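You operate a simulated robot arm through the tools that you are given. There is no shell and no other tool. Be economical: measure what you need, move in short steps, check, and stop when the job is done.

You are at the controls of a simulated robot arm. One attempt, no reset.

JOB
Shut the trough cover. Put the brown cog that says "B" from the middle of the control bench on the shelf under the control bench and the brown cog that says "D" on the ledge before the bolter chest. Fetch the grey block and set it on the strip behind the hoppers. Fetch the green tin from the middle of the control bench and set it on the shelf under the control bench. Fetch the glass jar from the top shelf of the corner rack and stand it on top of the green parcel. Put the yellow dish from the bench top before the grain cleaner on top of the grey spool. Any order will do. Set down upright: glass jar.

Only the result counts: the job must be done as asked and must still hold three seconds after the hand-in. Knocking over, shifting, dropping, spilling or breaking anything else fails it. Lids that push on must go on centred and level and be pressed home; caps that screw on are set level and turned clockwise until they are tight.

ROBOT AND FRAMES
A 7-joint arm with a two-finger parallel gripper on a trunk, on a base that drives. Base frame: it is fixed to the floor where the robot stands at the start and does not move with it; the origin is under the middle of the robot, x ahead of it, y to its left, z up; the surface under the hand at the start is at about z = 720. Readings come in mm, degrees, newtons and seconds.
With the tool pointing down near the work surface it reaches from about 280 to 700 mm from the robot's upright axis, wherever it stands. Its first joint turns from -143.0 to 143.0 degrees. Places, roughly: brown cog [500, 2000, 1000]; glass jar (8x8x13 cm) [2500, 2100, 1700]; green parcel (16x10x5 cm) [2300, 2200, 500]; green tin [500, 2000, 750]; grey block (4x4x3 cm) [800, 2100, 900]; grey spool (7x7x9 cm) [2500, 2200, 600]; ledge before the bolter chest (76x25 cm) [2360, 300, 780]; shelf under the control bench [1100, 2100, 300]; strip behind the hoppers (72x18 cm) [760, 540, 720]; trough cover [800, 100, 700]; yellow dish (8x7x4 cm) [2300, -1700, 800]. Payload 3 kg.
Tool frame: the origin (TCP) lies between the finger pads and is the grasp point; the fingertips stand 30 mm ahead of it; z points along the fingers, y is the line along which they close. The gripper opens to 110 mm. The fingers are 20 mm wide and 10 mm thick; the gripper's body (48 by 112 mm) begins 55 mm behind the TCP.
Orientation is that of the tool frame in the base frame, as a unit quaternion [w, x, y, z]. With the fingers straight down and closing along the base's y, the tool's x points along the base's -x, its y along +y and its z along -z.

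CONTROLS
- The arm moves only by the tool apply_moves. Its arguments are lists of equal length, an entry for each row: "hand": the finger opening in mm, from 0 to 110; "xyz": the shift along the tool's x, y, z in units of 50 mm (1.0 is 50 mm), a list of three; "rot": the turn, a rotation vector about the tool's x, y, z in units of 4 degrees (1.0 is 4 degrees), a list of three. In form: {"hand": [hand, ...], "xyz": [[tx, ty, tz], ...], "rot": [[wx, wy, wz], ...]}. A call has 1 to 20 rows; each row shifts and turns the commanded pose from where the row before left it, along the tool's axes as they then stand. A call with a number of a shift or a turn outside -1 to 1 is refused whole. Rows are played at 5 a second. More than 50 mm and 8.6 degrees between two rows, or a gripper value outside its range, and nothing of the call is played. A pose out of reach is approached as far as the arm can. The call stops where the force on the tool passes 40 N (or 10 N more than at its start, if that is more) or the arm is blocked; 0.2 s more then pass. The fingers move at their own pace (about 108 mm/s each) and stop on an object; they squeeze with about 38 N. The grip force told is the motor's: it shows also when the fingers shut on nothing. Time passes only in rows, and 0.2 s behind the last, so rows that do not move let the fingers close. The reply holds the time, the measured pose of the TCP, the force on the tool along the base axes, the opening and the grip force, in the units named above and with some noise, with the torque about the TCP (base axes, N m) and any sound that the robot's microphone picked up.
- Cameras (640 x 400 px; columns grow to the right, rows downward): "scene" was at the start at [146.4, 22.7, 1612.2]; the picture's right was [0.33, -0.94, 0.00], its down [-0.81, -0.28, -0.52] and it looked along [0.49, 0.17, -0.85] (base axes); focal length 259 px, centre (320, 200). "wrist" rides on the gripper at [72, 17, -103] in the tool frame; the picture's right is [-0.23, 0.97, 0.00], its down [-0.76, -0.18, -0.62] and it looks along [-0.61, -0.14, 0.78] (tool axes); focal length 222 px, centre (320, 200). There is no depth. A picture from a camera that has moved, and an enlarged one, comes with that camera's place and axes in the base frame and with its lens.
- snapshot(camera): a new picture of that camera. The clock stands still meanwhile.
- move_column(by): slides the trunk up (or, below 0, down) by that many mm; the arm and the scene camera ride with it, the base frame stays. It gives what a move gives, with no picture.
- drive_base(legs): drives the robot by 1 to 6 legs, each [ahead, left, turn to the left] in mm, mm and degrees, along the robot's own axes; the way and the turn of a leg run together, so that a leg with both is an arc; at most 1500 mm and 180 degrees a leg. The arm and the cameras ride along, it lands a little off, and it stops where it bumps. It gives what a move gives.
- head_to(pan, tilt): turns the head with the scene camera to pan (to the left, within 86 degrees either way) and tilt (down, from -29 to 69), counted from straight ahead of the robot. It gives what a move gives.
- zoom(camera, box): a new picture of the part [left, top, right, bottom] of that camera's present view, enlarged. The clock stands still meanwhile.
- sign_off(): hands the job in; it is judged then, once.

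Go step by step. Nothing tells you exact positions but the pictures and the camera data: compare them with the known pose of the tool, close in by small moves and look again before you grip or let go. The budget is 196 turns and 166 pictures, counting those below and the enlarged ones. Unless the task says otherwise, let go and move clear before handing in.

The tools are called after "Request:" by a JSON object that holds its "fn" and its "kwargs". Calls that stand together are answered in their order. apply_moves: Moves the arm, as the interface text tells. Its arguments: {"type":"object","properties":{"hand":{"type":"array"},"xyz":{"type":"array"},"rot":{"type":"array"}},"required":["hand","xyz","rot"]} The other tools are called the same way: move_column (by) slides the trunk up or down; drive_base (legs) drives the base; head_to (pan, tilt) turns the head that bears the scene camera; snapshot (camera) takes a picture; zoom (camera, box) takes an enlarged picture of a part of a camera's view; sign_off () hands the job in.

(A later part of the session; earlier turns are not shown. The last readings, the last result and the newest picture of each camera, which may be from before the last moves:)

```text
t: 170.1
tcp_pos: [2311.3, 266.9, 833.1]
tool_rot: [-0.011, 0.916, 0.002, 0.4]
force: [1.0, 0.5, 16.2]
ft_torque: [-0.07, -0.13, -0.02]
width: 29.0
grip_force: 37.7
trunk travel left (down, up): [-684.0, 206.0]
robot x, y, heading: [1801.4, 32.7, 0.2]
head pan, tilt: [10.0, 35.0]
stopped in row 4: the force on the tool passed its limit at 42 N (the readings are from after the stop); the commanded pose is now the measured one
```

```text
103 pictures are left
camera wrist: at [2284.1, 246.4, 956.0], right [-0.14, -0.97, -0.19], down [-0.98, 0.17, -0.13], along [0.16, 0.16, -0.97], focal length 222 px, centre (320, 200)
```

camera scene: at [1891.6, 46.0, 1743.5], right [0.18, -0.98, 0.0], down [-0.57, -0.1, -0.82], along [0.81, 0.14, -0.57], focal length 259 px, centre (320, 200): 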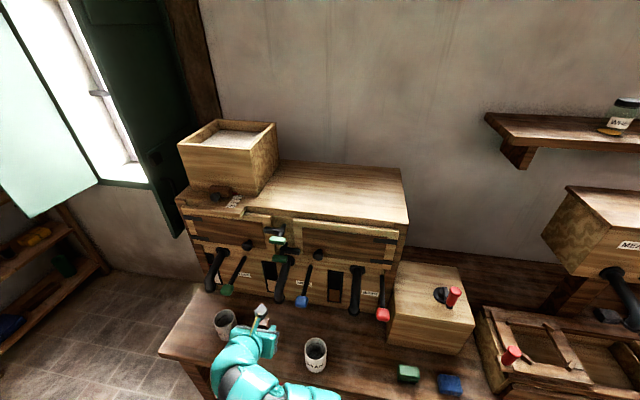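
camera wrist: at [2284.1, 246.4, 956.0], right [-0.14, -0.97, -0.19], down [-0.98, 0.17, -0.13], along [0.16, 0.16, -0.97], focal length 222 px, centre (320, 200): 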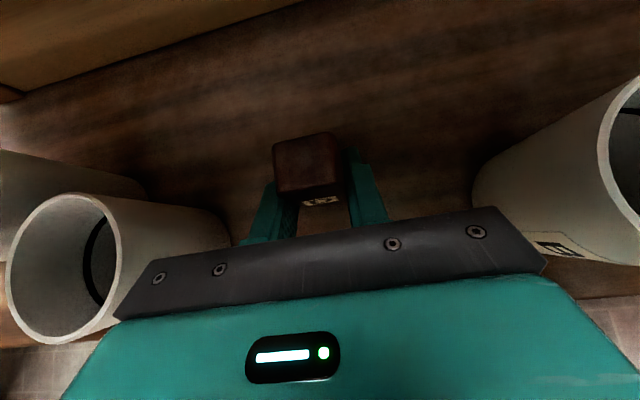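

Contact with the ledge (≈775). Release, back out, and look.

Request:
{"fn": "apply_moves", "kwargs": {"hand": [29, 36, 46, 50, 50, 50, 50, 50, 50, 50], "xyz": [[0.02, 0, -0.02], [0, 0, 0], [0, 0, 0], [0, 0, 0], [-0.2, 0, -0.2], [-0.35, 0, -0.35], [-0.35, 0, -0.35], [-0.35, 0, -0.35], [0, 0, -0.8], [0, 0, -0.8]], "rot": [[0, 0, 0], [0, 0, 0], [0, 0, 0], [0, 0, 0], [0, 0, 0], [0, 0, 0], [0, 0, 0], [0, 0, 0], [0, 0, 0], [0, 0, 0]]}}

Request:
{"fn": "snapshot", "kwargs": {"camera": "wrist"}}

```text
t: 172.3
tcp_pos: [2187.4, 265.2, 835.8]
tool_rot: [-0.011, 0.918, 0.003, 0.397]
force: [0.0, -0.4, 0.0]
ft_torque: [0.03, 0.0, 0.02]
width: 50.0
grip_force: 0.1
out of reach, approached as far as the arm can: row 9, 10
trunk travel left (down, up): [-684.0, 206.0]
robot x, y, heading: [1800.1, 36.4, 0.1]
head pan, tilt: [10.0, 35.0]
```

```text
102 pictures are left
camera wrist: at [2160.9, 246.3, 959.4], right [-0.14, -0.97, -0.18], down [-0.98, 0.17, -0.13], along [0.15, 0.16, -0.97], focal length 222 px, centre (320, 200)
```

wrist: 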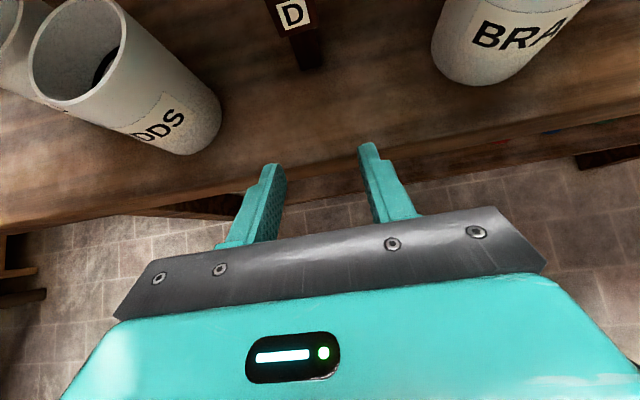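

D stands on the ledge. Next the corner rack; drive to a viewing spot.

Request:
{"fn": "drive_base", "kwargs": {"legs": [[-220, 0, 0], [0, 1200, 0], [0, 0, 50]]}}

Request:
{"fn": "move_column", "kwargs": {"by": 170}}

Request:
{"fn": "head_to", "kwargs": {"pan": 0, "tilt": 20}}

Request:
{"fn": "snapshot", "kwargs": {"camera": "scene"}}

```text
t: 182.0
tcp_pos: [1639.6, 1678.6, 837.1]
tool_rot: [-0.18, 0.829, 0.394, 0.355]
force: [0.0, 0.3, 0.3]
ft_torque: [0.02, 0.05, -0.01]
width: 49.8
grip_force: 0.1
trunk travel left (down, up): [-684.0, 206.0]
robot x, y, heading: [1570.0, 1231.2, 50.8]
head pan, tilt: [10.0, 35.0]
```

```text
t: 183.9
tcp_pos: [1638.1, 1678.4, 1005.3]
tool_rot: [-0.18, 0.828, 0.395, 0.355]
force: [-1.0, -0.5, 0.5]
ft_torque: [-0.01, 0.0, -0.01]
width: 50.0
grip_force: 0.0
trunk travel left (down, up): [-854.0, 36.0]
robot x, y, heading: [1573.3, 1233.8, 50.9]
head pan, tilt: [10.0, 35.0]
```

```text
t: 184.7
tcp_pos: [1638.6, 1678.8, 1005.6]
tool_rot: [-0.179, 0.829, 0.394, 0.354]
force: [-0.6, 1.1, -0.6]
ft_torque: [-0.03, 0.01, -0.01]
width: 50.0
grip_force: 0.2
trunk travel left (down, up): [-854.0, 36.0]
robot x, y, heading: [1571.5, 1230.1, 50.6]
head pan, tilt: [0.0, 20.0]
```

```text
101 pictures are left
camera scene: at [1684.4, 1365.8, 1772.5], right [0.77, -0.63, 0.0], down [-0.22, -0.27, -0.94], along [0.59, 0.73, -0.34], focal length 259 px, centre (320, 200)
```

scene: 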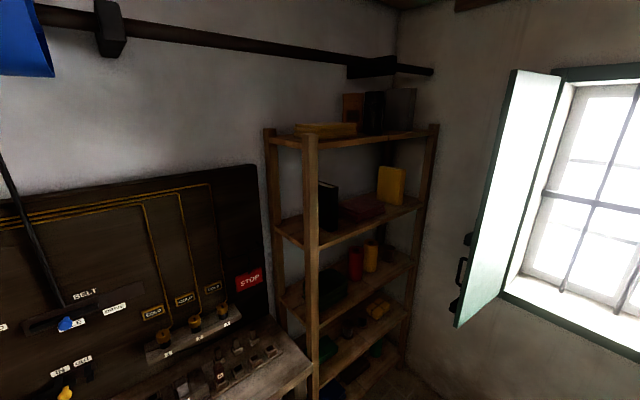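

The rack faces −y (front y≈1935, x 2117–2735). Zoom for the jar, spool and parcel.

Request:
{"fn": "zoom", "kwargs": {"camera": "scene", "box": [260, 70, 450, 220]}}

Request:
{"fn": "zoom", "kwargs": {"camera": "scene", "box": [260, 220, 450, 400]}}

```text
2.67 times, centred on (355, 145) of scene
camera zoom: at [1684.4, 1365.8, 1772.5], right [0.77, -0.63, 0.0], down [-0.22, -0.27, -0.94], along [0.59, 0.73, -0.34], focal length 690 px, centre (227, 347)
```

zoom: 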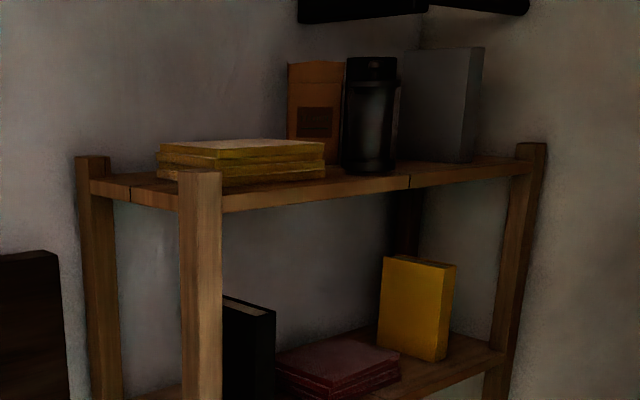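

```text
2.22 times, centred on (355, 310) of scene
camera zoom: at [1684.4, 1365.8, 1772.5], right [0.77, -0.63, 0.0], down [-0.22, -0.27, -0.94], along [0.59, 0.73, -0.34], focal length 575 px, centre (242, -44)
```

zoom: 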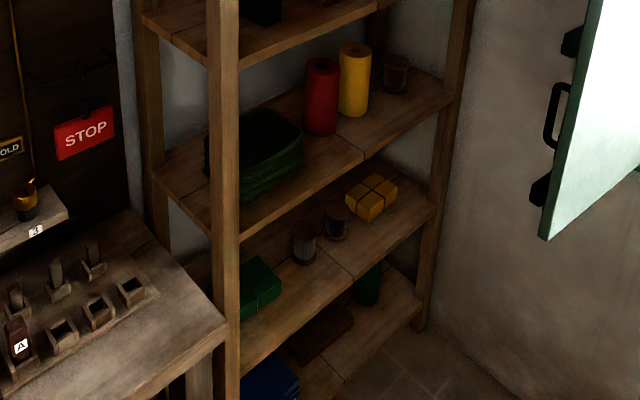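

I get closer, facing the rack.

Request:
{"fn": "drive_base", "kwargs": {"legs": [[0, 0, 39.3], [0, -700, 0]]}}

Request:
{"fn": "head_to", "kwargs": {"pan": -10, "tilt": 5}}

Request:
{"fn": "snapshot", "kwargs": {"camera": "scene"}}

Request:
{"fn": "head_to", "kwargs": {"pan": -5, "tilt": 50}}

Request:
{"fn": "snapshot", "kwargs": {"camera": "scene"}}

```text
t: 190.3
tcp_pos: [2036.8, 1615.8, 1006.6]
tool_rot: [-0.287, 0.649, 0.649, 0.274]
force: [0.1, 0.7, 0.1]
ft_torque: [0.01, 0.0, 0.01]
width: 50.0
grip_force: 0.1
trunk travel left (down, up): [-854.0, 36.0]
robot x, y, heading: [2264.6, 1227.9, 89.7]
head pan, tilt: [0.0, 20.0]
```

```text
t: 191.1
tcp_pos: [2035.4, 1615.9, 1005.9]
tool_rot: [-0.288, 0.649, 0.648, 0.274]
force: [0.1, 0.0, -0.1]
ft_torque: [-0.01, -0.06, 0.0]
width: 50.2
grip_force: 0.1
trunk travel left (down, up): [-854.0, 36.0]
robot x, y, heading: [2267.8, 1225.8, 89.8]
head pan, tilt: [-10.0, 5.0]
```

```text
98 pictures are left
camera scene: at [2284.8, 1398.1, 1796.9], right [0.98, -0.18, 0.0], down [-0.02, -0.09, -1.0], along [0.18, 0.98, -0.09], focal length 259 px, centre (320, 200)
```

scene: 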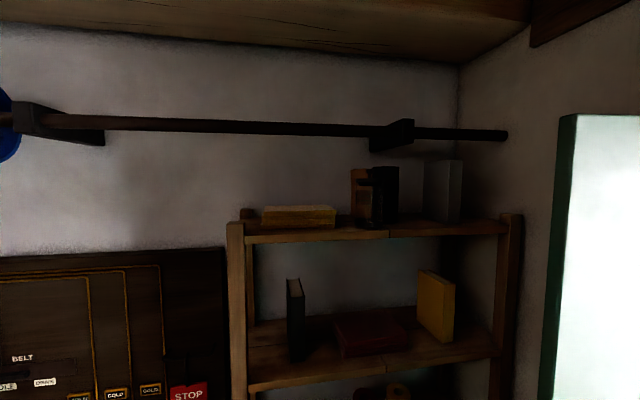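

```text
t: 192.2
tcp_pos: [2036.0, 1616.0, 1005.6]
tool_rot: [-0.288, 0.649, 0.649, 0.274]
force: [-0.1, -0.4, 0.6]
ft_torque: [0.0, -0.01, 0.0]
width: 50.2
grip_force: 0.1
trunk travel left (down, up): [-854.0, 36.0]
robot x, y, heading: [2268.7, 1225.9, 90.0]
head pan, tilt: [-5.0, 50.0]
```

```text
97 pictures are left
camera scene: at [2275.6, 1384.5, 1727.1], right [1.0, -0.09, 0.0], down [-0.07, -0.76, -0.64], along [0.06, 0.64, -0.77], focal length 259 px, centre (320, 200)
```

scene: 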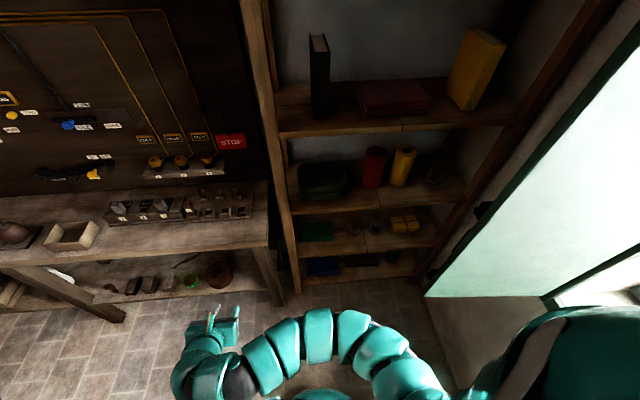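

Request:
{"fn": "zoom", "kwargs": {"camera": "scene", "box": [270, 120, 460, 290]}}

Request:
{"fn": "head_to", "kwargs": {"pan": -15, "tilt": 0}}

Request:
{"fn": "move_column", "kwargs": {"by": 36}}

Request:
{"fn": "zoom", "kwargs": {"camera": "scene", "box": [220, 130, 440, 270]}}

```text
2.35 times, centred on (365, 205) of scene
camera zoom: at [2275.6, 1384.5, 1727.1], right [1.0, -0.09, 0.0], down [-0.07, -0.76, -0.64], along [0.06, 0.64, -0.77], focal length 609 px, centre (214, 188)
```

zoom: 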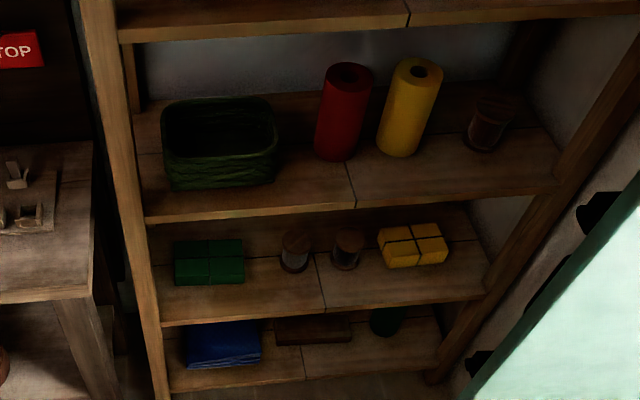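

```text
t: 193.4
tcp_pos: [2036.1, 1616.5, 1006.8]
tool_rot: [-0.288, 0.649, 0.648, 0.274]
force: [0.2, -0.7, -0.2]
ft_torque: [-0.03, -0.01, -0.03]
width: 50.2
grip_force: 0.0
trunk travel left (down, up): [-854.0, 36.0]
robot x, y, heading: [2269.4, 1230.1, 89.5]
head pan, tilt: [-15.0, 0.0]
```

```text
t: 194.2
tcp_pos: [2037.9, 1616.3, 1041.3]
tool_rot: [-0.288, 0.649, 0.649, 0.274]
force: [-0.1, 0.0, -0.4]
ft_torque: [-0.01, 0.03, 0.01]
width: 50.1
grip_force: 0.0
trunk travel left (down, up): [-890.0, 0.0]
robot x, y, heading: [2264.1, 1230.2, 89.6]
head pan, tilt: [-15.0, 0.0]
```

```text
2.86 times, centred on (330, 200) of scene
camera zoom: at [2292.3, 1394.7, 1840.9], right [0.96, -0.26, 0.0], down [0.0, 0.0, -1.0], along [0.26, 0.96, 0.0], focal length 740 px, centre (291, 200)
```

zoom: 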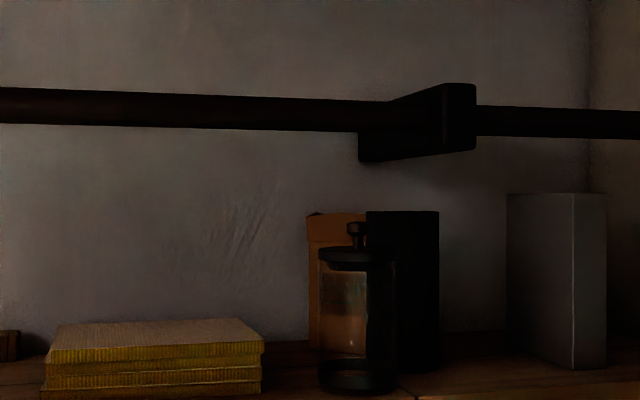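

The glass jar (dark lid, knob) stands on the top shelf at about (2546,2083), base z≈1660, in front of brown and black boxes. Test whether the arm reaches up there: level the hand and raise it.

Request:
{"fn": "apply_moves", "kwargs": {"hand": [50, 50, 50, 50, 50, 50, 50, 50, 50, 50, 50, 50, 50, 50, 50, 50, 50, 50, 50, 50], "xyz": [[0, 0, 0], [0, 0, 0], [0, 0, 0], [0, 0, 0], [0, 0, 0], [0, 0, 0], [0, 0, 0], [0, 0, 0], [0, 0, 0], [0, 0, 0], [0, 0, 0], [1, 0, 0], [1, 0, 0], [1, 0, 0], [1, 0, 0], [1, 0, 0], [1, 0, 0], [1, 0, 0], [1, 0, 0], [1, 0, 0]], "rot": [[0, 1, 0], [0, 1, 0], [0, 1, 0], [0, 1, 0], [0, 1, 0], [0, 1, 0], [0, 1, 0], [0, 1, 0], [0, 1, 0], [0, 1, 0], [0, 1, 0], [0, 0, 0], [0, 0, 0], [0, 0, 0], [0, 0, 0], [0, 0, 0], [0, 0, 0], [0, 0, 0], [0, 0, 0], [0, 0, 0]]}}

Request:
{"fn": "head_to", "kwargs": {"pan": 0, "tilt": 40}}

Request:
{"fn": "snapshot", "kwargs": {"camera": "scene"}}

```text
t: 198.4
tcp_pos: [2038.1, 1607.2, 1468.9]
tool_rot: [0.51, -0.499, -0.493, -0.498]
force: [-0.6, 1.1, 0.4]
ft_torque: [0.01, 0.0, 0.02]
width: 50.1
grip_force: 0.0
out of reach, approached as far as the arm can: row 1, 3, 5, 7
trunk travel left (down, up): [-890.0, 0.0]
robot x, y, heading: [2264.8, 1226.1, 89.9]
head pan, tilt: [-15.0, 0.0]
```

```text
t: 199.4
tcp_pos: [2038.7, 1606.4, 1467.9]
tool_rot: [0.51, -0.499, -0.493, -0.497]
force: [-0.2, 0.3, -0.7]
ft_torque: [-0.02, 0.0, -0.02]
width: 49.9
grip_force: 0.0
trunk travel left (down, up): [-890.0, 0.0]
robot x, y, heading: [2266.6, 1226.4, 89.7]
head pan, tilt: [0.0, 40.0]
```

```text
94 pictures are left
camera scene: at [2269.0, 1392.8, 1777.2], right [1.0, -0.01, 0.0], down [0.0, -0.64, -0.77], along [0.0, 0.77, -0.64], focal length 259 px, centre (320, 200)
```

scene: 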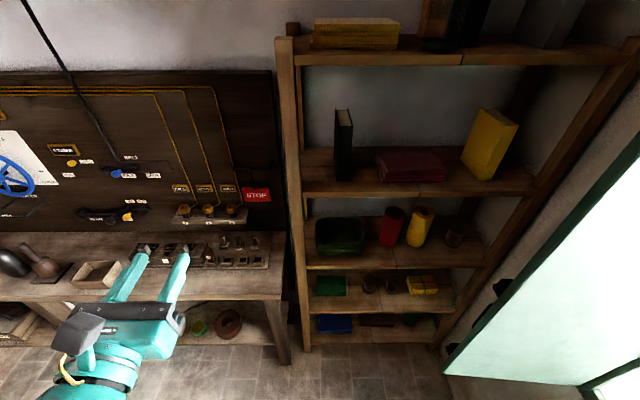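

The hand is level, pointing +y, at z 1469. Continue up to 1722.

Request:
{"fn": "apply_moves", "kwargs": {"hand": [106, 106, 106, 106, 106, 106], "xyz": [[1, 0, 0], [1, 0, 0], [1, 0, 0], [1, 0, 0], [1, 0, 0], [0.1, 0, 0]], "rot": [[0, 0, 0], [0, 0, 0], [0, 0, 0], [0, 0, 0], [0, 0, 0], [0, 0, 0]]}}

Request:
{"fn": "head_to", "kwargs": {"pan": -10, "tilt": 10}}

Request:
{"fn": "snapshot", "kwargs": {"camera": "scene"}}

Request:
{"fn": "snapshot", "kwargs": {"camera": "wrist"}}

```text
t: 200.6
tcp_pos: [2006.2, 1644.3, 1606.8]
tool_rot: [-0.403, 0.415, 0.506, 0.64]
force: [-0.1, 1.1, -0.1]
ft_torque: [-0.02, 0.01, 0.04]
width: 106.0
grip_force: 0.1
trunk travel left (down, up): [-890.0, 0.0]
robot x, y, heading: [2266.7, 1225.4, 89.9]
head pan, tilt: [0.0, 40.0]
stopped in row 5: the arm was blocked; the commanded pose is now the measured one
```

```text
t: 201.5
tcp_pos: [2009.4, 1645.2, 1605.5]
tool_rot: [-0.403, 0.416, 0.506, 0.639]
force: [-0.3, -0.2, -0.4]
ft_torque: [-0.01, -0.01, 0.03]
width: 106.0
grip_force: 0.0
trunk travel left (down, up): [-890.0, 0.0]
robot x, y, heading: [2268.6, 1227.7, 89.7]
head pan, tilt: [-10.0, 10.0]
```

```text
93 pictures are left
camera scene: at [2285.0, 1399.2, 1824.8], right [0.98, -0.18, 0.0], down [-0.03, -0.17, -0.98], along [0.18, 0.97, -0.17], focal length 259 px, centre (320, 200)
```

scene: 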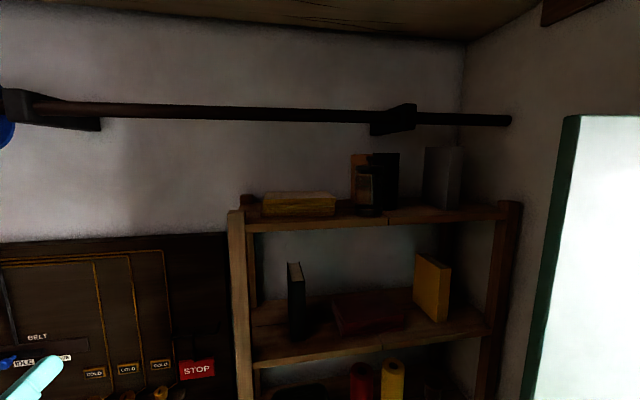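

```text
92 pictures are left
camera wrist: at [1987.9, 1533.6, 1663.8], right [0.99, -0.14, 0.09], down [0.01, -0.51, -0.86], along [0.16, 0.85, -0.5], focal length 222 px, centre (320, 200)
```

wrist: 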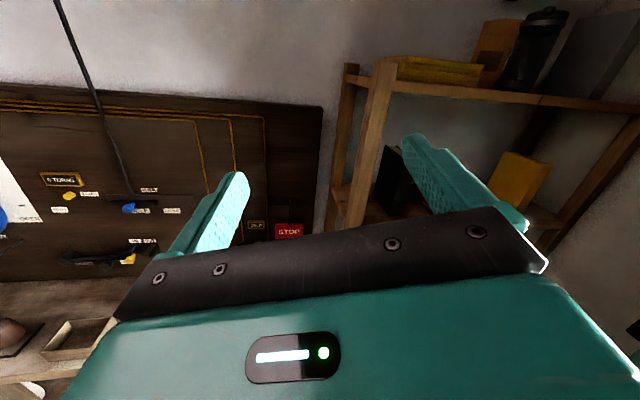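

The arm got blocked on this side. I come down, straighten the hand and bring it over to the right side, nearer to the jar's line, before raising again.

Request:
{"fn": "apply_moves", "kwargs": {"hand": [106, 106, 106, 106, 106, 106, 106, 106, 106, 106, 106, 106, 106, 106], "xyz": [[-0.9, 0.2, 0], [-0.9, 0.2, 0], [-0.9, 0.2, 0], [0, 0, 0], [0, 0, 0], [0, 0, 0], [0, 0, 0], [0, 0, 0], [0, 0, 0], [0, 1, 0], [0, 1, 0], [0, 1, 0], [0, 1, 0], [0, 1, 0]], "rot": [[0, 0, 0], [0, 0, 0], [0, 0, 0], [0.34, -0.28, 0.76], [0.34, -0.28, 0.76], [0.34, -0.28, 0.76], [0.34, -0.28, 0.76], [0.34, -0.28, 0.76], [0.34, -0.28, 0.76], [0, 0, 0], [0, 0, 0], [0, 0, 0], [0, 0, 0], [0, 0, 0]]}}

Request:
{"fn": "head_to", "kwargs": {"pan": -10, "tilt": 40}}

Request:
{"fn": "snapshot", "kwargs": {"camera": "scene"}}

```text
t: 204.5
tcp_pos: [2132.7, 1660.8, 1486.8]
tool_rot: [-0.496, 0.499, 0.499, 0.506]
force: [0.9, 0.3, -0.6]
ft_torque: [-0.03, -0.01, 0.0]
width: 106.3
grip_force: 0.1
out of reach, approached as far as the arm can: row 11, 12, 13, 14
trunk travel left (down, up): [-890.0, 0.0]
robot x, y, heading: [2266.1, 1226.8, 89.6]
head pan, tilt: [-10.0, 10.0]
```

```text
t: 205.5
tcp_pos: [2133.0, 1661.8, 1486.9]
tool_rot: [-0.497, 0.499, 0.499, 0.505]
force: [0.0, -0.4, 0.1]
ft_torque: [0.04, -0.02, 0.0]
width: 106.0
grip_force: 0.1
trunk travel left (down, up): [-890.0, 0.0]
robot x, y, heading: [2265.2, 1227.8, 89.7]
head pan, tilt: [-10.0, 40.0]
```

```text
91 pictures are left
camera scene: at [2283.9, 1391.5, 1777.2], right [0.98, -0.18, 0.0], down [-0.11, -0.63, -0.77], along [0.14, 0.75, -0.64], focal length 259 px, centre (320, 200)
```

scene: 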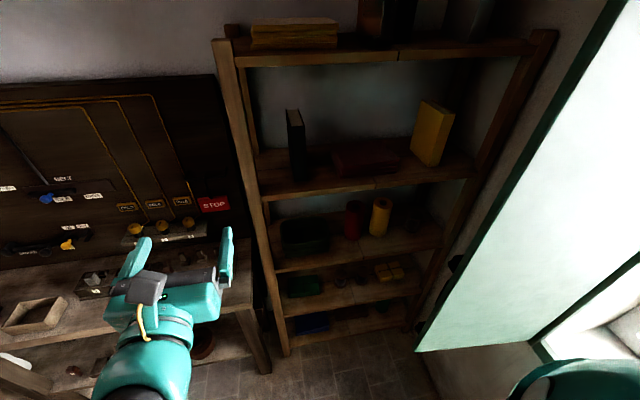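

The wrist is too near the mast; extend forward first, then move right.

Request:
{"fn": "apply_moves", "kwargs": {"hand": [106, 106, 106, 106, 106, 106, 106, 106, 106, 106, 106], "xyz": [[0, 0, 1], [0, 0, 1], [0, 0, 1], [0, 0, 1], [0, 1, 0], [0, 1, 0], [0, 1, 0], [0, 1, 0], [0, 1, 0], [0, 1, 0], [0, 1, 0]], "rot": [[0, 0, 0], [0, 0, 0], [0, 0, 0], [0, 0, 0], [0, 0, 0], [0, 0, 0], [0, 0, 0], [0, 0, 0], [0, 0, 0], [0, 0, 0], [0, 0, 0]]}}

Request:
{"fn": "snapshot", "kwargs": {"camera": "scene"}}

```text
t: 207.9
tcp_pos: [2458.7, 1927.3, 1494.1]
tool_rot: [-0.499, 0.497, 0.5, 0.504]
force: [0.7, 0.0, -0.5]
ft_torque: [0.03, 0.02, 0.02]
width: 106.1
grip_force: 0.1
out of reach, approached as far as the arm can: row 7, 8, 9, 10
trunk travel left (down, up): [-890.0, 0.0]
robot x, y, heading: [2266.9, 1227.6, 89.8]
head pan, tilt: [-10.0, 40.0]
```

```text
90 pictures are left
camera scene: at [2286.3, 1391.1, 1777.2], right [0.98, -0.18, 0.0], down [-0.12, -0.63, -0.77], along [0.14, 0.75, -0.64], focal length 259 px, centre (320, 200)
```

scene: 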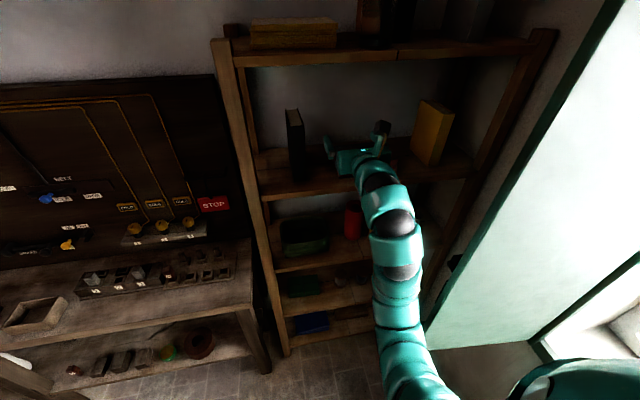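

It drifted forward into the rack opening. Back straight out, then raise.

Request:
{"fn": "apply_moves", "kwargs": {"hand": [106, 106, 106, 106, 106, 106], "xyz": [[0, 0, -1], [0, 0, -1], [0.9, 0, 0], [0.9, 0, 0], [0.9, 0, 0], [0.9, 0, 0]], "rot": [[0, 0, 0], [0, 0, 0], [0, 0, 0], [0, 0, 0], [0, 0, 0], [0, 0, 0]]}}

Request:
{"fn": "snapshot", "kwargs": {"camera": "scene"}}

```text
t: 209.3
tcp_pos: [2456.8, 1927.8, 1673.4]
tool_rot: [-0.497, 0.498, 0.5, 0.506]
force: [-0.1, 0.8, 0.1]
ft_torque: [0.01, 0.02, 0.01]
width: 106.3
grip_force: 0.1
out of reach, approached as far as the arm can: row 1, 2
trunk travel left (down, up): [-890.0, 0.0]
robot x, y, heading: [2266.9, 1225.8, 89.5]
head pan, tilt: [-10.0, 40.0]
```

```text
89 pictures are left
camera scene: at [2282.0, 1391.3, 1777.5], right [0.98, -0.18, 0.0], down [-0.11, -0.63, -0.77], along [0.14, 0.75, -0.64], focal length 259 px, centre (320, 200)
```

scene: 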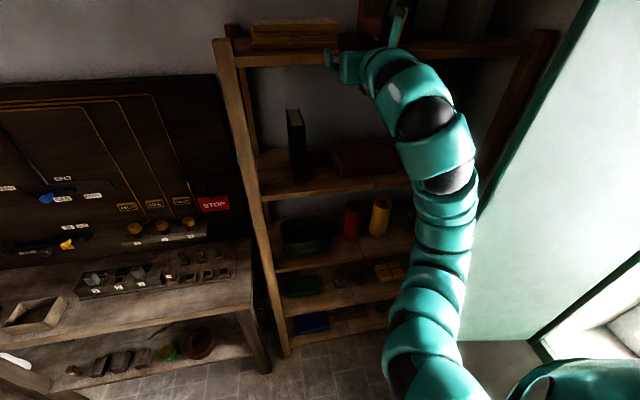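

The hand did not back out but slid up in front of the shelf without contact. I back the base off 60 mm, then raise to 1725 and look.

Request:
{"fn": "drive_base", "kwargs": {"legs": [[-60, 0, 0]]}}

Request:
{"fn": "apply_moves", "kwargs": {"hand": [106, 106, 106], "xyz": [[0.7, 0, 0], [0.4, 0, 0], [0, 0, 0]], "rot": [[0, 0, 0], [0, 0, 0], [0, 0, 0]]}}

Request:
{"fn": "snapshot", "kwargs": {"camera": "wrist"}}

Request:
{"fn": "head_to", "kwargs": {"pan": -10, "tilt": 12}}

Request:
{"fn": "zoom", "kwargs": {"camera": "scene", "box": [240, 120, 500, 290]}}

```text
t: 210.2
tcp_pos: [2453.2, 1867.1, 1671.6]
tool_rot: [-0.499, 0.497, 0.5, 0.504]
force: [1.0, 0.0, 0.5]
ft_torque: [-0.06, 0.0, 0.0]
width: 106.0
grip_force: 0.1
trunk travel left (down, up): [-890.0, 0.0]
robot x, y, heading: [2268.3, 1167.1, 90.0]
head pan, tilt: [-10.0, 40.0]
```

```text
t: 211.1
tcp_pos: [2456.3, 1868.5, 1725.8]
tool_rot: [-0.497, 0.498, 0.5, 0.504]
force: [-0.3, -1.5, 0.2]
ft_torque: [0.02, -0.01, -0.02]
width: 105.9
grip_force: 0.0
trunk travel left (down, up): [-890.0, 0.0]
robot x, y, heading: [2265.2, 1167.3, 89.7]
head pan, tilt: [-10.0, 40.0]
```

```text
88 pictures are left
camera wrist: at [2470.9, 1764.5, 1798.1], right [0.98, 0.0, -0.22], down [-0.17, -0.62, -0.77], along [-0.13, 0.78, -0.61], focal length 222 px, centre (320, 200)
```

wrist: 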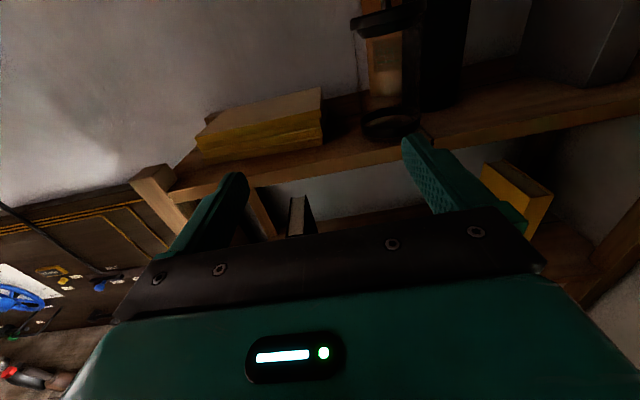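

```text
t: 212.0
tcp_pos: [2455.1, 1867.0, 1726.5]
tool_rot: [-0.498, 0.497, 0.501, 0.504]
force: [-0.3, -0.6, -0.8]
ft_torque: [-0.02, 0.03, -0.01]
width: 105.8
grip_force: 0.0
trunk travel left (down, up): [-890.0, 0.0]
robot x, y, heading: [2267.1, 1164.5, 89.6]
head pan, tilt: [-10.0, 12.0]
```

```text
2.35 times, centred on (370, 205) of scene
camera zoom: at [2285.0, 1339.6, 1821.5], right [0.98, -0.18, 0.0], down [-0.04, -0.21, -0.98], along [0.17, 0.96, -0.21], focal length 609 px, centre (202, 188)
```

zoom: 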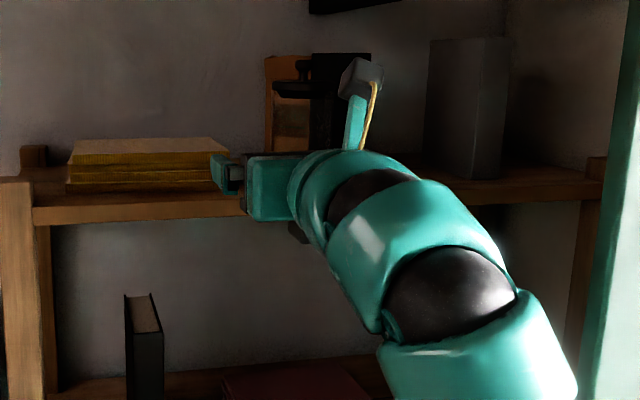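

The hand is level at z 1726. To keep the elbow off the shutter and the fingers clear of the boxes I'll approach the jar (≈(2550,2088)) on a heading of 78°, from 190 mm back.

Request:
{"fn": "drive_base", "kwargs": {"legs": [[0, 90, 0], [74, 0, -11.7]]}}

Request:
{"fn": "snapshot", "kwargs": {"camera": "wrist"}}

Request:
{"fn": "head_to", "kwargs": {"pan": -10, "tilt": 12}}

Request:
{"fn": "snapshot", "kwargs": {"camera": "scene"}}

```text
t: 213.8
tcp_pos: [2512.8, 1888.7, 1726.1]
tool_rot: [-0.444, 0.546, 0.447, 0.553]
force: [-0.4, 0.6, -0.7]
ft_torque: [0.04, -0.03, -0.01]
width: 106.1
grip_force: 0.1
trunk travel left (down, up): [-890.0, 0.0]
robot x, y, heading: [2181.7, 1241.3, 78.3]
head pan, tilt: [-10.0, 12.0]
```

```text
86 pictures are left
camera wrist: at [2507.0, 1783.2, 1798.1], right [0.95, -0.2, -0.22], down [-0.3, -0.57, -0.77], along [0.03, 0.8, -0.61], focal length 222 px, centre (320, 200)
```

wrist: 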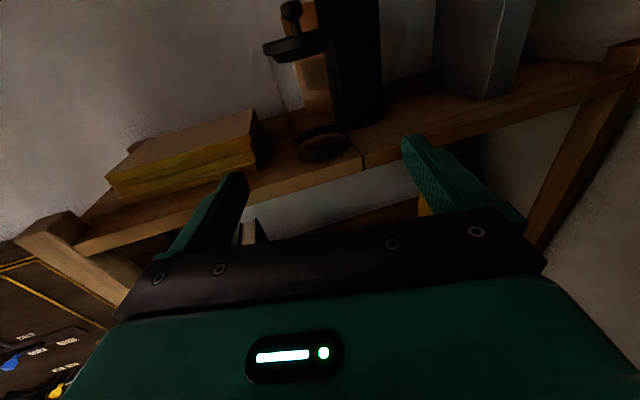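

```text
t: 214.4
tcp_pos: [2513.1, 1888.8, 1725.9]
tool_rot: [-0.444, 0.547, 0.447, 0.552]
force: [-0.5, 0.1, 0.2]
ft_torque: [-0.03, 0.01, 0.08]
width: 106.2
grip_force: 0.2
trunk travel left (down, up): [-890.0, 0.0]
robot x, y, heading: [2186.5, 1244.0, 78.0]
head pan, tilt: [-10.0, 12.0]
```

```text
85 pictures are left
camera scene: at [2237.9, 1406.8, 1821.5], right [0.93, -0.38, 0.0], down [-0.08, -0.19, -0.98], along [0.37, 0.91, -0.21], focal length 259 px, centre (320, 200)
```

scene: 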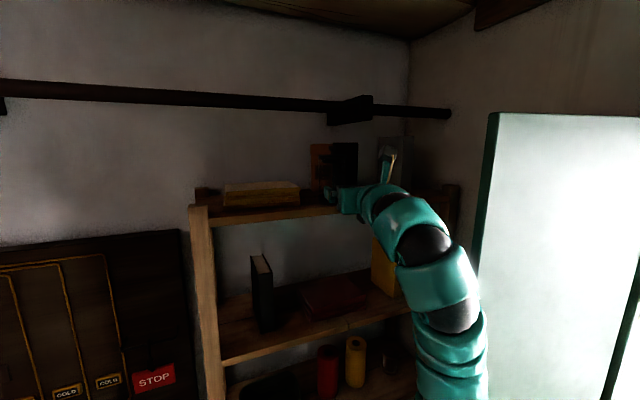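

The jar centre is ≈(2545,2090), about 11 mm left of my axis. Shift left, raise to z≈1752 and approach with the base in two steps.

Request:
{"fn": "apply_moves", "kwargs": {"hand": [98, 98], "xyz": [[0.52, -0.22, 0], [0, 0, 0]], "rot": [[0, 0, 0], [0, 0, 0]]}}

Request:
{"fn": "drive_base", "kwargs": {"legs": [[100, 0, 0]]}}

Request:
{"fn": "snapshot", "kwargs": {"camera": "wrist"}}

```text
t: 215.0
tcp_pos: [2502.1, 1889.3, 1751.7]
tool_rot: [-0.444, 0.547, 0.446, 0.553]
force: [-0.4, 0.0, -1.0]
ft_torque: [-0.02, 0.01, 0.04]
width: 98.1
grip_force: 0.0
trunk travel left (down, up): [-890.0, 0.0]
robot x, y, heading: [2186.0, 1242.5, 78.0]
head pan, tilt: [-10.0, 12.0]
```

```text
t: 216.2
tcp_pos: [2521.4, 1986.5, 1750.6]
tool_rot: [-0.443, 0.547, 0.446, 0.553]
force: [0.6, -0.1, -0.4]
ft_torque: [0.02, -0.01, 0.0]
width: 97.9
grip_force: 0.1
trunk travel left (down, up): [-890.0, 0.0]
robot x, y, heading: [2199.2, 1336.9, 77.7]
head pan, tilt: [-10.0, 12.0]
```

```text
84 pictures are left
camera wrist: at [2514.8, 1881.3, 1823.3], right [0.95, -0.2, -0.22], down [-0.3, -0.57, -0.77], along [0.03, 0.8, -0.61], focal length 222 px, centre (320, 200)
```

wrist: 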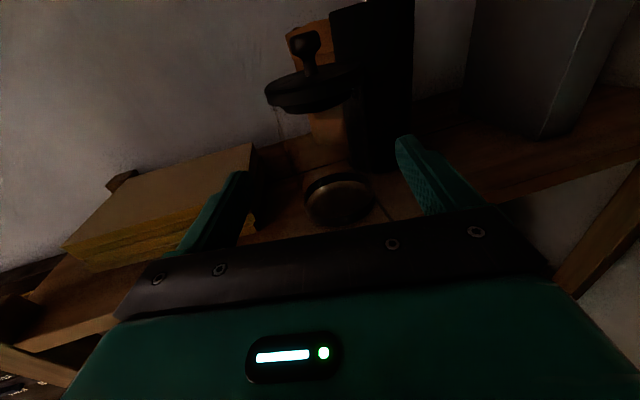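

Dead in line. Drive 92 mm further and look.

Request:
{"fn": "drive_base", "kwargs": {"legs": [[92, 0, 0]]}}

Request:
{"fn": "snapshot", "kwargs": {"camera": "wrist"}}

Request:
{"fn": "zoom", "kwargs": {"camera": "scene", "box": [220, 110, 460, 260]}}

```text
t: 217.3
tcp_pos: [2540.6, 2077.0, 1751.4]
tool_rot: [-0.443, 0.547, 0.446, 0.552]
force: [-0.5, 0.8, -0.5]
ft_torque: [0.03, -0.03, -0.02]
width: 98.1
grip_force: 0.1
trunk travel left (down, up): [-890.0, 0.0]
robot x, y, heading: [2220.1, 1427.6, 77.9]
head pan, tilt: [-10.0, 12.0]
```

```text
83 pictures are left
camera wrist: at [2533.9, 1971.7, 1823.0], right [0.95, -0.2, -0.22], down [-0.3, -0.57, -0.77], along [0.03, 0.8, -0.61], focal length 222 px, centre (320, 200)
```

wrist: 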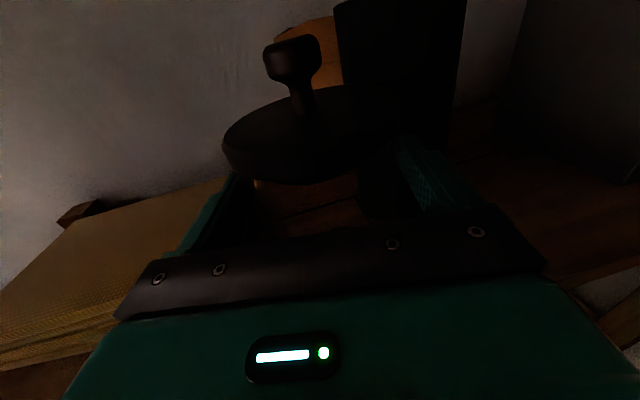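

```text
2.67 times, centred on (340, 185) of scene
camera zoom: at [2277.3, 1593.1, 1821.4], right [0.93, -0.38, 0.0], down [-0.08, -0.19, -0.98], along [0.37, 0.91, -0.21], focal length 690 px, centre (267, 240)
```

zoom: 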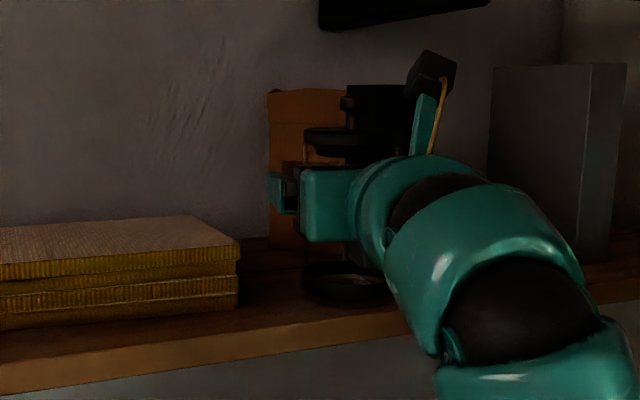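

Around the jar's body, below the lid. Close gently.

Request:
{"fn": "apply_moves", "kwargs": {"hand": [90, 84, 78, 70, 60, 60], "xyz": [[0, 0, 0], [0, 0, 0], [0, 0, 0], [0, 0, 0], [0, 0, 0], [0, 0, 0]], "rot": [[0, 0, 0], [0, 0, 0], [0, 0, 0], [0, 0, 0], [0, 0, 0], [0, 0, 0]]}}

Request:
{"fn": "snapshot", "kwargs": {"camera": "wrist"}}

```text
t: 218.7
tcp_pos: [2539.9, 2075.4, 1751.1]
tool_rot: [-0.444, 0.546, 0.447, 0.552]
force: [0.4, 0.8, -0.1]
ft_torque: [-0.03, 0.02, -0.02]
width: 76.3
grip_force: 38.3
trunk travel left (down, up): [-890.0, 0.0]
robot x, y, heading: [2224.0, 1426.9, 78.5]
head pan, tilt: [-10.0, 12.0]
```

```text
81 pictures are left
camera wrist: at [2533.6, 1970.3, 1823.5], right [0.95, -0.2, -0.22], down [-0.3, -0.57, -0.77], along [0.03, 0.8, -0.6], focal length 222 px, centre (320, 200)
```

wrist: 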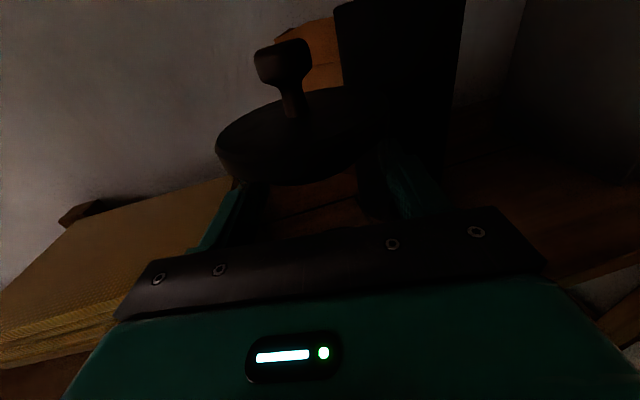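

Request:
{"fn": "apply_moves", "kwargs": {"hand": [60, 60, 60, 60], "xyz": [[0.2, 0, 0], [0.3, 0, 0], [0.3, 0, 0], [0, 0, 0]], "rot": [[0, 0, 0], [0, 0, 0], [0, 0, 0], [0, 0, 0]]}}

Request:
{"fn": "drive_base", "kwargs": {"legs": [[-300, 0, 0]]}}

Request:
{"fn": "snapshot", "kwargs": {"camera": "wrist"}}

Request:
{"fn": "snapshot", "kwargs": {"camera": "scene"}}

```text
t: 219.7
tcp_pos: [2540.3, 2073.2, 1781.9]
tool_rot: [-0.443, 0.547, 0.446, 0.553]
force: [0.0, 0.4, -3.3]
ft_torque: [0.02, 0.02, 0.03]
width: 76.4
grip_force: 38.0
out of reach, approached as far as the arm can: row 3
trunk travel left (down, up): [-890.0, 0.0]
robot x, y, heading: [2219.8, 1427.7, 77.8]
head pan, tilt: [-10.0, 12.0]
```

```text
t: 221.7
tcp_pos: [2476.9, 1776.8, 1784.0]
tool_rot: [-0.445, 0.546, 0.447, 0.552]
force: [0.5, 0.3, -2.4]
ft_torque: [-0.02, -0.03, 0.01]
width: 76.3
grip_force: 37.8
trunk travel left (down, up): [-890.0, 0.0]
robot x, y, heading: [2156.5, 1129.9, 78.2]
head pan, tilt: [-10.0, 12.0]
```

```text
80 pictures are left
camera wrist: at [2471.3, 1672.4, 1854.8], right [0.95, -0.2, -0.22], down [-0.3, -0.57, -0.77], along [0.03, 0.8, -0.6], focal length 222 px, centre (320, 200)
```

wrist: 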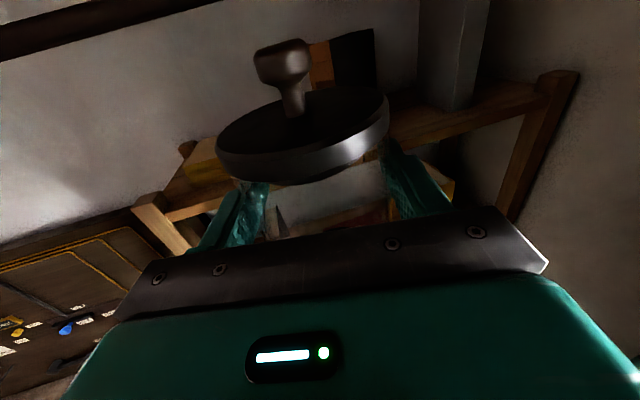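

```text
79 pictures are left
camera scene: at [2214.1, 1296.3, 1821.6], right [0.93, -0.37, 0.0], down [-0.08, -0.19, -0.98], along [0.37, 0.91, -0.21], focal length 259 px, centre (320, 200)
```

scene: 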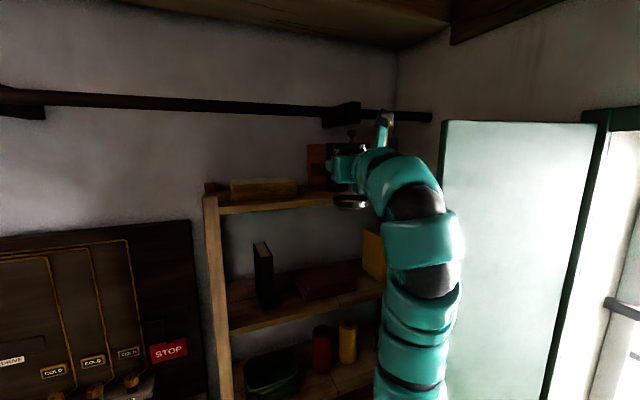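

Jar in hand, upright. I turn square to the rack, step left and lower the trunk toward the parcel's shelf (≈z 660).

Request:
{"fn": "drive_base", "kwargs": {"legs": [[0, 90, 11.8]]}}

Request:
{"fn": "move_column", "kwargs": {"by": -400}}

Request:
{"fn": "move_column", "kwargs": {"by": -400}}

Request:
{"fn": "head_to", "kwargs": {"pan": -15, "tilt": 20}}

Request:
{"fn": "snapshot", "kwargs": {"camera": "scene"}}

Request:
{"fn": "snapshot", "kwargs": {"camera": "wrist"}}

```text
t: 222.9
tcp_pos: [2246.5, 1838.9, 1781.9]
tool_rot: [-0.499, 0.497, 0.501, 0.503]
force: [-1.4, -0.6, -2.1]
ft_torque: [-0.04, -0.01, -0.03]
width: 76.1
grip_force: 37.8
trunk travel left (down, up): [-890.0, 0.0]
robot x, y, heading: [2075.4, 1144.4, 90.0]
head pan, tilt: [-10.0, 12.0]
```

```text
t: 226.7
tcp_pos: [2247.9, 1839.6, 1382.0]
tool_rot: [-0.499, 0.497, 0.501, 0.504]
force: [0.1, 0.4, -2.5]
ft_torque: [-0.01, 0.02, -0.01]
width: 76.1
grip_force: 37.7
trunk travel left (down, up): [-490.0, 400.0]
robot x, y, heading: [2073.0, 1140.8, 90.1]
head pan, tilt: [-10.0, 12.0]
```

```text
t: 230.6
tcp_pos: [2247.9, 1838.9, 982.6]
tool_rot: [-0.499, 0.497, 0.501, 0.503]
force: [-0.6, -1.2, -2.2]
ft_torque: [-0.01, -0.01, 0.03]
width: 76.2
grip_force: 38.0
trunk travel left (down, up): [-90.0, 800.0]
robot x, y, heading: [2069.1, 1141.5, 89.7]
head pan, tilt: [-10.0, 12.0]
```

```text
t: 231.3
tcp_pos: [2247.4, 1839.1, 982.8]
tool_rot: [-0.499, 0.497, 0.501, 0.503]
force: [0.1, -0.1, -3.5]
ft_torque: [0.01, 0.02, 0.0]
width: 76.4
grip_force: 38.2
trunk travel left (down, up): [-90.0, 800.0]
robot x, y, heading: [2071.0, 1143.5, 89.9]
head pan, tilt: [-15.0, 20.0]
```

```text
78 pictures are left
camera scene: at [2097.6, 1311.5, 1008.6], right [0.97, -0.26, 0.0], down [-0.09, -0.33, -0.94], along [0.24, 0.91, -0.34], focal length 259 px, centre (320, 200)
```

scene: 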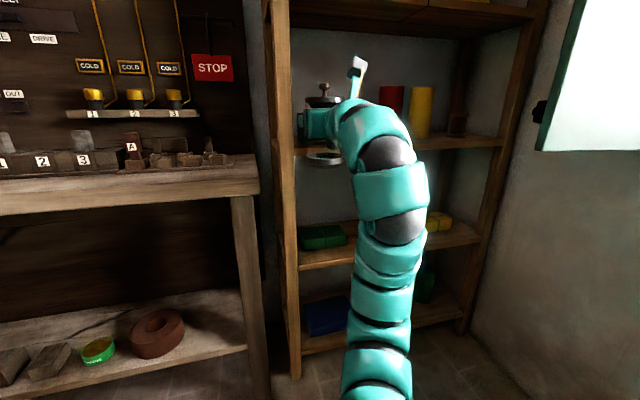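

```text
77 pictures are left
camera wrist: at [2263.6, 1735.1, 1054.5], right [0.98, 0.0, -0.22], down [-0.17, -0.62, -0.77], along [-0.14, 0.78, -0.6], focal length 222 px, centre (320, 200)
```

wrist: 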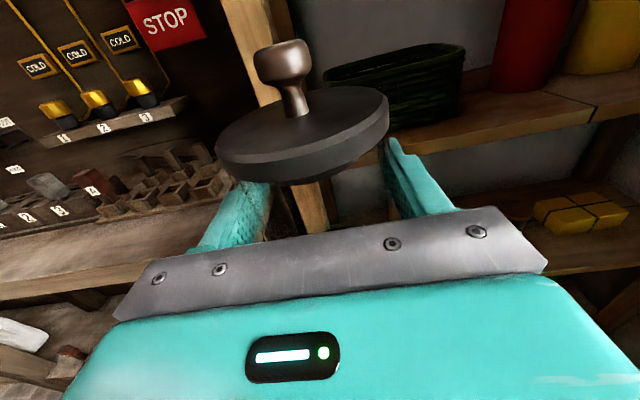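

Parcel ≈(2335,2190), its shelf ≈z 520. Lower further: rest of trunk, then the arm.

Request:
{"fn": "move_column", "kwargs": {"by": -90}}

Request:
{"fn": "apply_moves", "kwargs": {"hand": [60, 60, 60, 60], "xyz": [[-0.8, 0, 0], [-0.8, 0, 0], [-0.8, 0, 0], [-0.8, 0, 0]], "rot": [[0, 0, 0], [0, 0, 0], [0, 0, 0], [0, 0, 0]]}}

Request:
{"fn": "snapshot", "kwargs": {"camera": "wrist"}}

Request:
{"fn": "snapshot", "kwargs": {"camera": "scene"}}

```text
t: 232.5
tcp_pos: [2248.4, 1839.0, 893.0]
tool_rot: [-0.5, 0.496, 0.502, 0.502]
force: [0.0, 0.0, -2.6]
ft_torque: [-0.03, 0.0, 0.0]
width: 76.0
grip_force: 37.9
trunk travel left (down, up): [0.0, 890.0]
robot x, y, heading: [2071.6, 1140.7, 90.0]
head pan, tilt: [-15.0, 20.0]
```

```text
t: 233.5
tcp_pos: [2248.8, 1840.7, 731.2]
tool_rot: [-0.499, 0.497, 0.502, 0.502]
force: [-0.1, -0.4, -3.9]
ft_torque: [0.03, 0.0, -0.01]
width: 76.0
grip_force: 38.0
trunk travel left (down, up): [0.0, 890.0]
robot x, y, heading: [2071.8, 1142.1, 90.1]
head pan, tilt: [-15.0, 20.0]
```

```text
76 pictures are left
camera wrist: at [2265.1, 1736.5, 803.4], right [0.98, 0.0, -0.22], down [-0.17, -0.62, -0.76], along [-0.14, 0.78, -0.61], focal length 222 px, centre (320, 200)
```

wrist: 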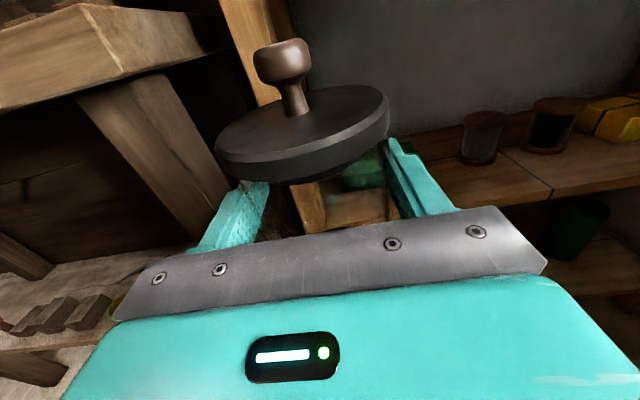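

```text
75 pictures are left
camera scene: at [2097.5, 1311.3, 918.7], right [0.97, -0.26, 0.0], down [-0.09, -0.33, -0.94], along [0.24, 0.91, -0.34], focal length 259 px, centre (320, 200)
```

scene: 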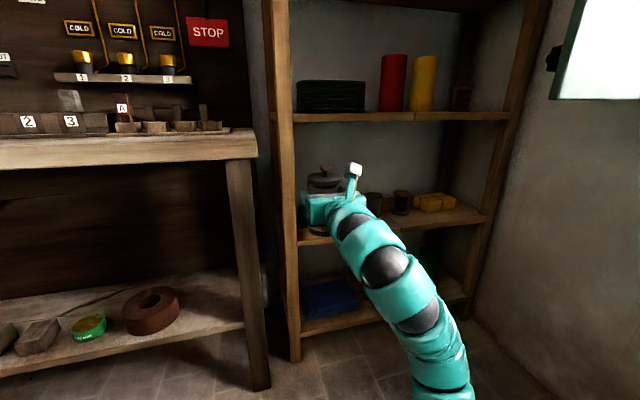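

Request:
{"fn": "drive_base", "kwargs": {"legs": [[0, -86, 0]]}}

Request:
{"fn": "snapshot", "kwargs": {"camera": "wrist"}}

Request:
{"fn": "zoom", "kwargs": {"camera": "scene", "box": [240, 60, 500, 300]}}

```text
t: 234.6
tcp_pos: [2338.6, 1841.0, 732.5]
tool_rot: [-0.499, 0.497, 0.501, 0.503]
force: [-0.4, 0.0, -2.4]
ft_torque: [0.02, 0.03, -0.01]
width: 76.3
grip_force: 38.1
trunk travel left (down, up): [0.0, 890.0]
robot x, y, heading: [2159.9, 1139.2, 90.0]
head pan, tilt: [-15.0, 20.0]
```

```text
74 pictures are left
camera wrist: at [2353.8, 1736.2, 804.1], right [0.98, 0.0, -0.22], down [-0.17, -0.62, -0.77], along [-0.14, 0.78, -0.6], focal length 222 px, centre (320, 200)
```

wrist: 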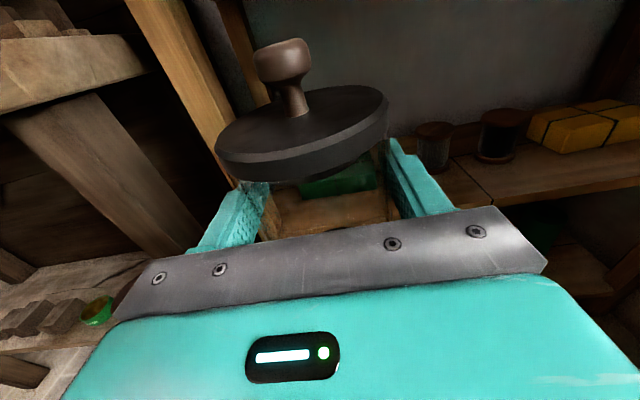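

```text
1.67 times, centred on (370, 180) of scene
camera zoom: at [2186.1, 1311.3, 918.7], right [0.97, -0.26, 0.0], down [-0.09, -0.33, -0.94], along [0.24, 0.91, -0.34], focal length 431 px, centre (237, 233)
```

zoom: 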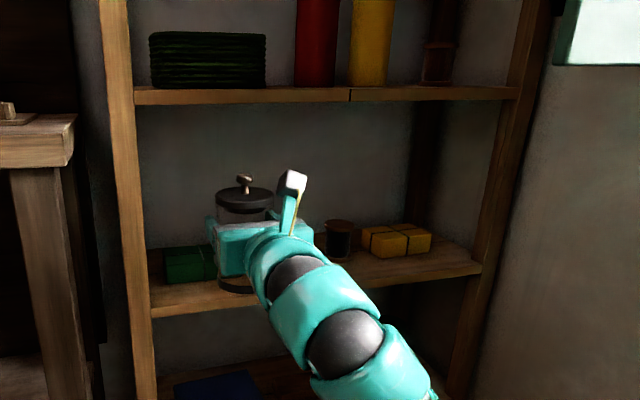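

Parcel centre ≈(2330,2180), top ≈z 561; jar bottom now at ≈641. Drive in 230 mm and look.

Request:
{"fn": "drive_base", "kwargs": {"legs": [[230, 8, 0]]}}

Request:
{"fn": "snapshot", "kwargs": {"camera": "wrist"}}

Request:
{"fn": "head_to", "kwargs": {"pan": -10, "tilt": 20}}

Request:
{"fn": "zoom", "kwargs": {"camera": "scene", "box": [220, 80, 460, 300]}}

```text
t: 236.3
tcp_pos: [2330.6, 2067.8, 732.3]
tool_rot: [-0.499, 0.497, 0.501, 0.503]
force: [-0.3, 0.1, -3.3]
ft_torque: [-0.03, 0.03, -0.01]
width: 75.9
grip_force: 38.0
trunk travel left (down, up): [0.0, 890.0]
robot x, y, heading: [2151.6, 1368.4, 89.8]
head pan, tilt: [-15.0, 20.0]
```

```text
72 pictures are left
camera wrist: at [2345.6, 1964.2, 804.0], right [0.98, 0.0, -0.22], down [-0.17, -0.62, -0.77], along [-0.14, 0.78, -0.6], focal length 222 px, centre (320, 200)
```

wrist: 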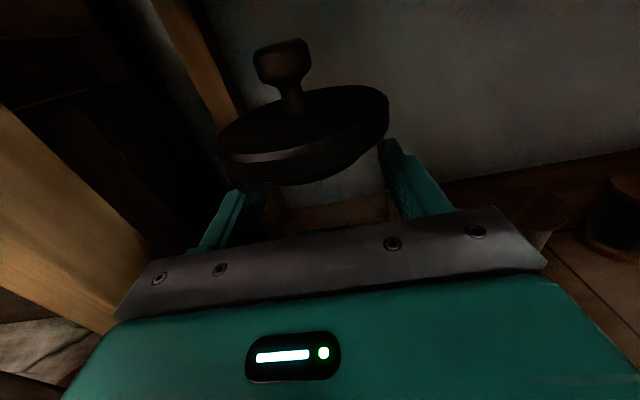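

```text
t: 237.0
tcp_pos: [2329.2, 2068.3, 730.8]
tool_rot: [-0.499, 0.496, 0.502, 0.503]
force: [0.1, -0.7, -2.9]
ft_torque: [0.01, -0.02, 0.03]
width: 76.1
grip_force: 38.4
trunk travel left (down, up): [0.0, 890.0]
robot x, y, heading: [2155.7, 1364.1, 89.9]
head pan, tilt: [-10.0, 20.0]
```

```text
1.82 times, centred on (340, 190) of scene
camera zoom: at [2170.3, 1540.9, 918.7], right [0.98, -0.17, 0.0], down [-0.06, -0.34, -0.94], along [0.16, 0.93, -0.34], focal length 471 px, centre (284, 218)
```

zoom: 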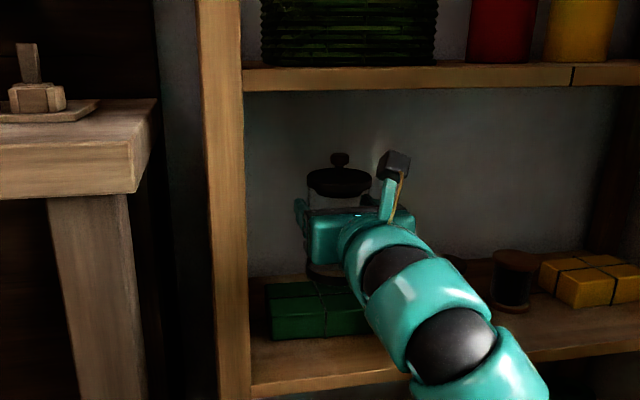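

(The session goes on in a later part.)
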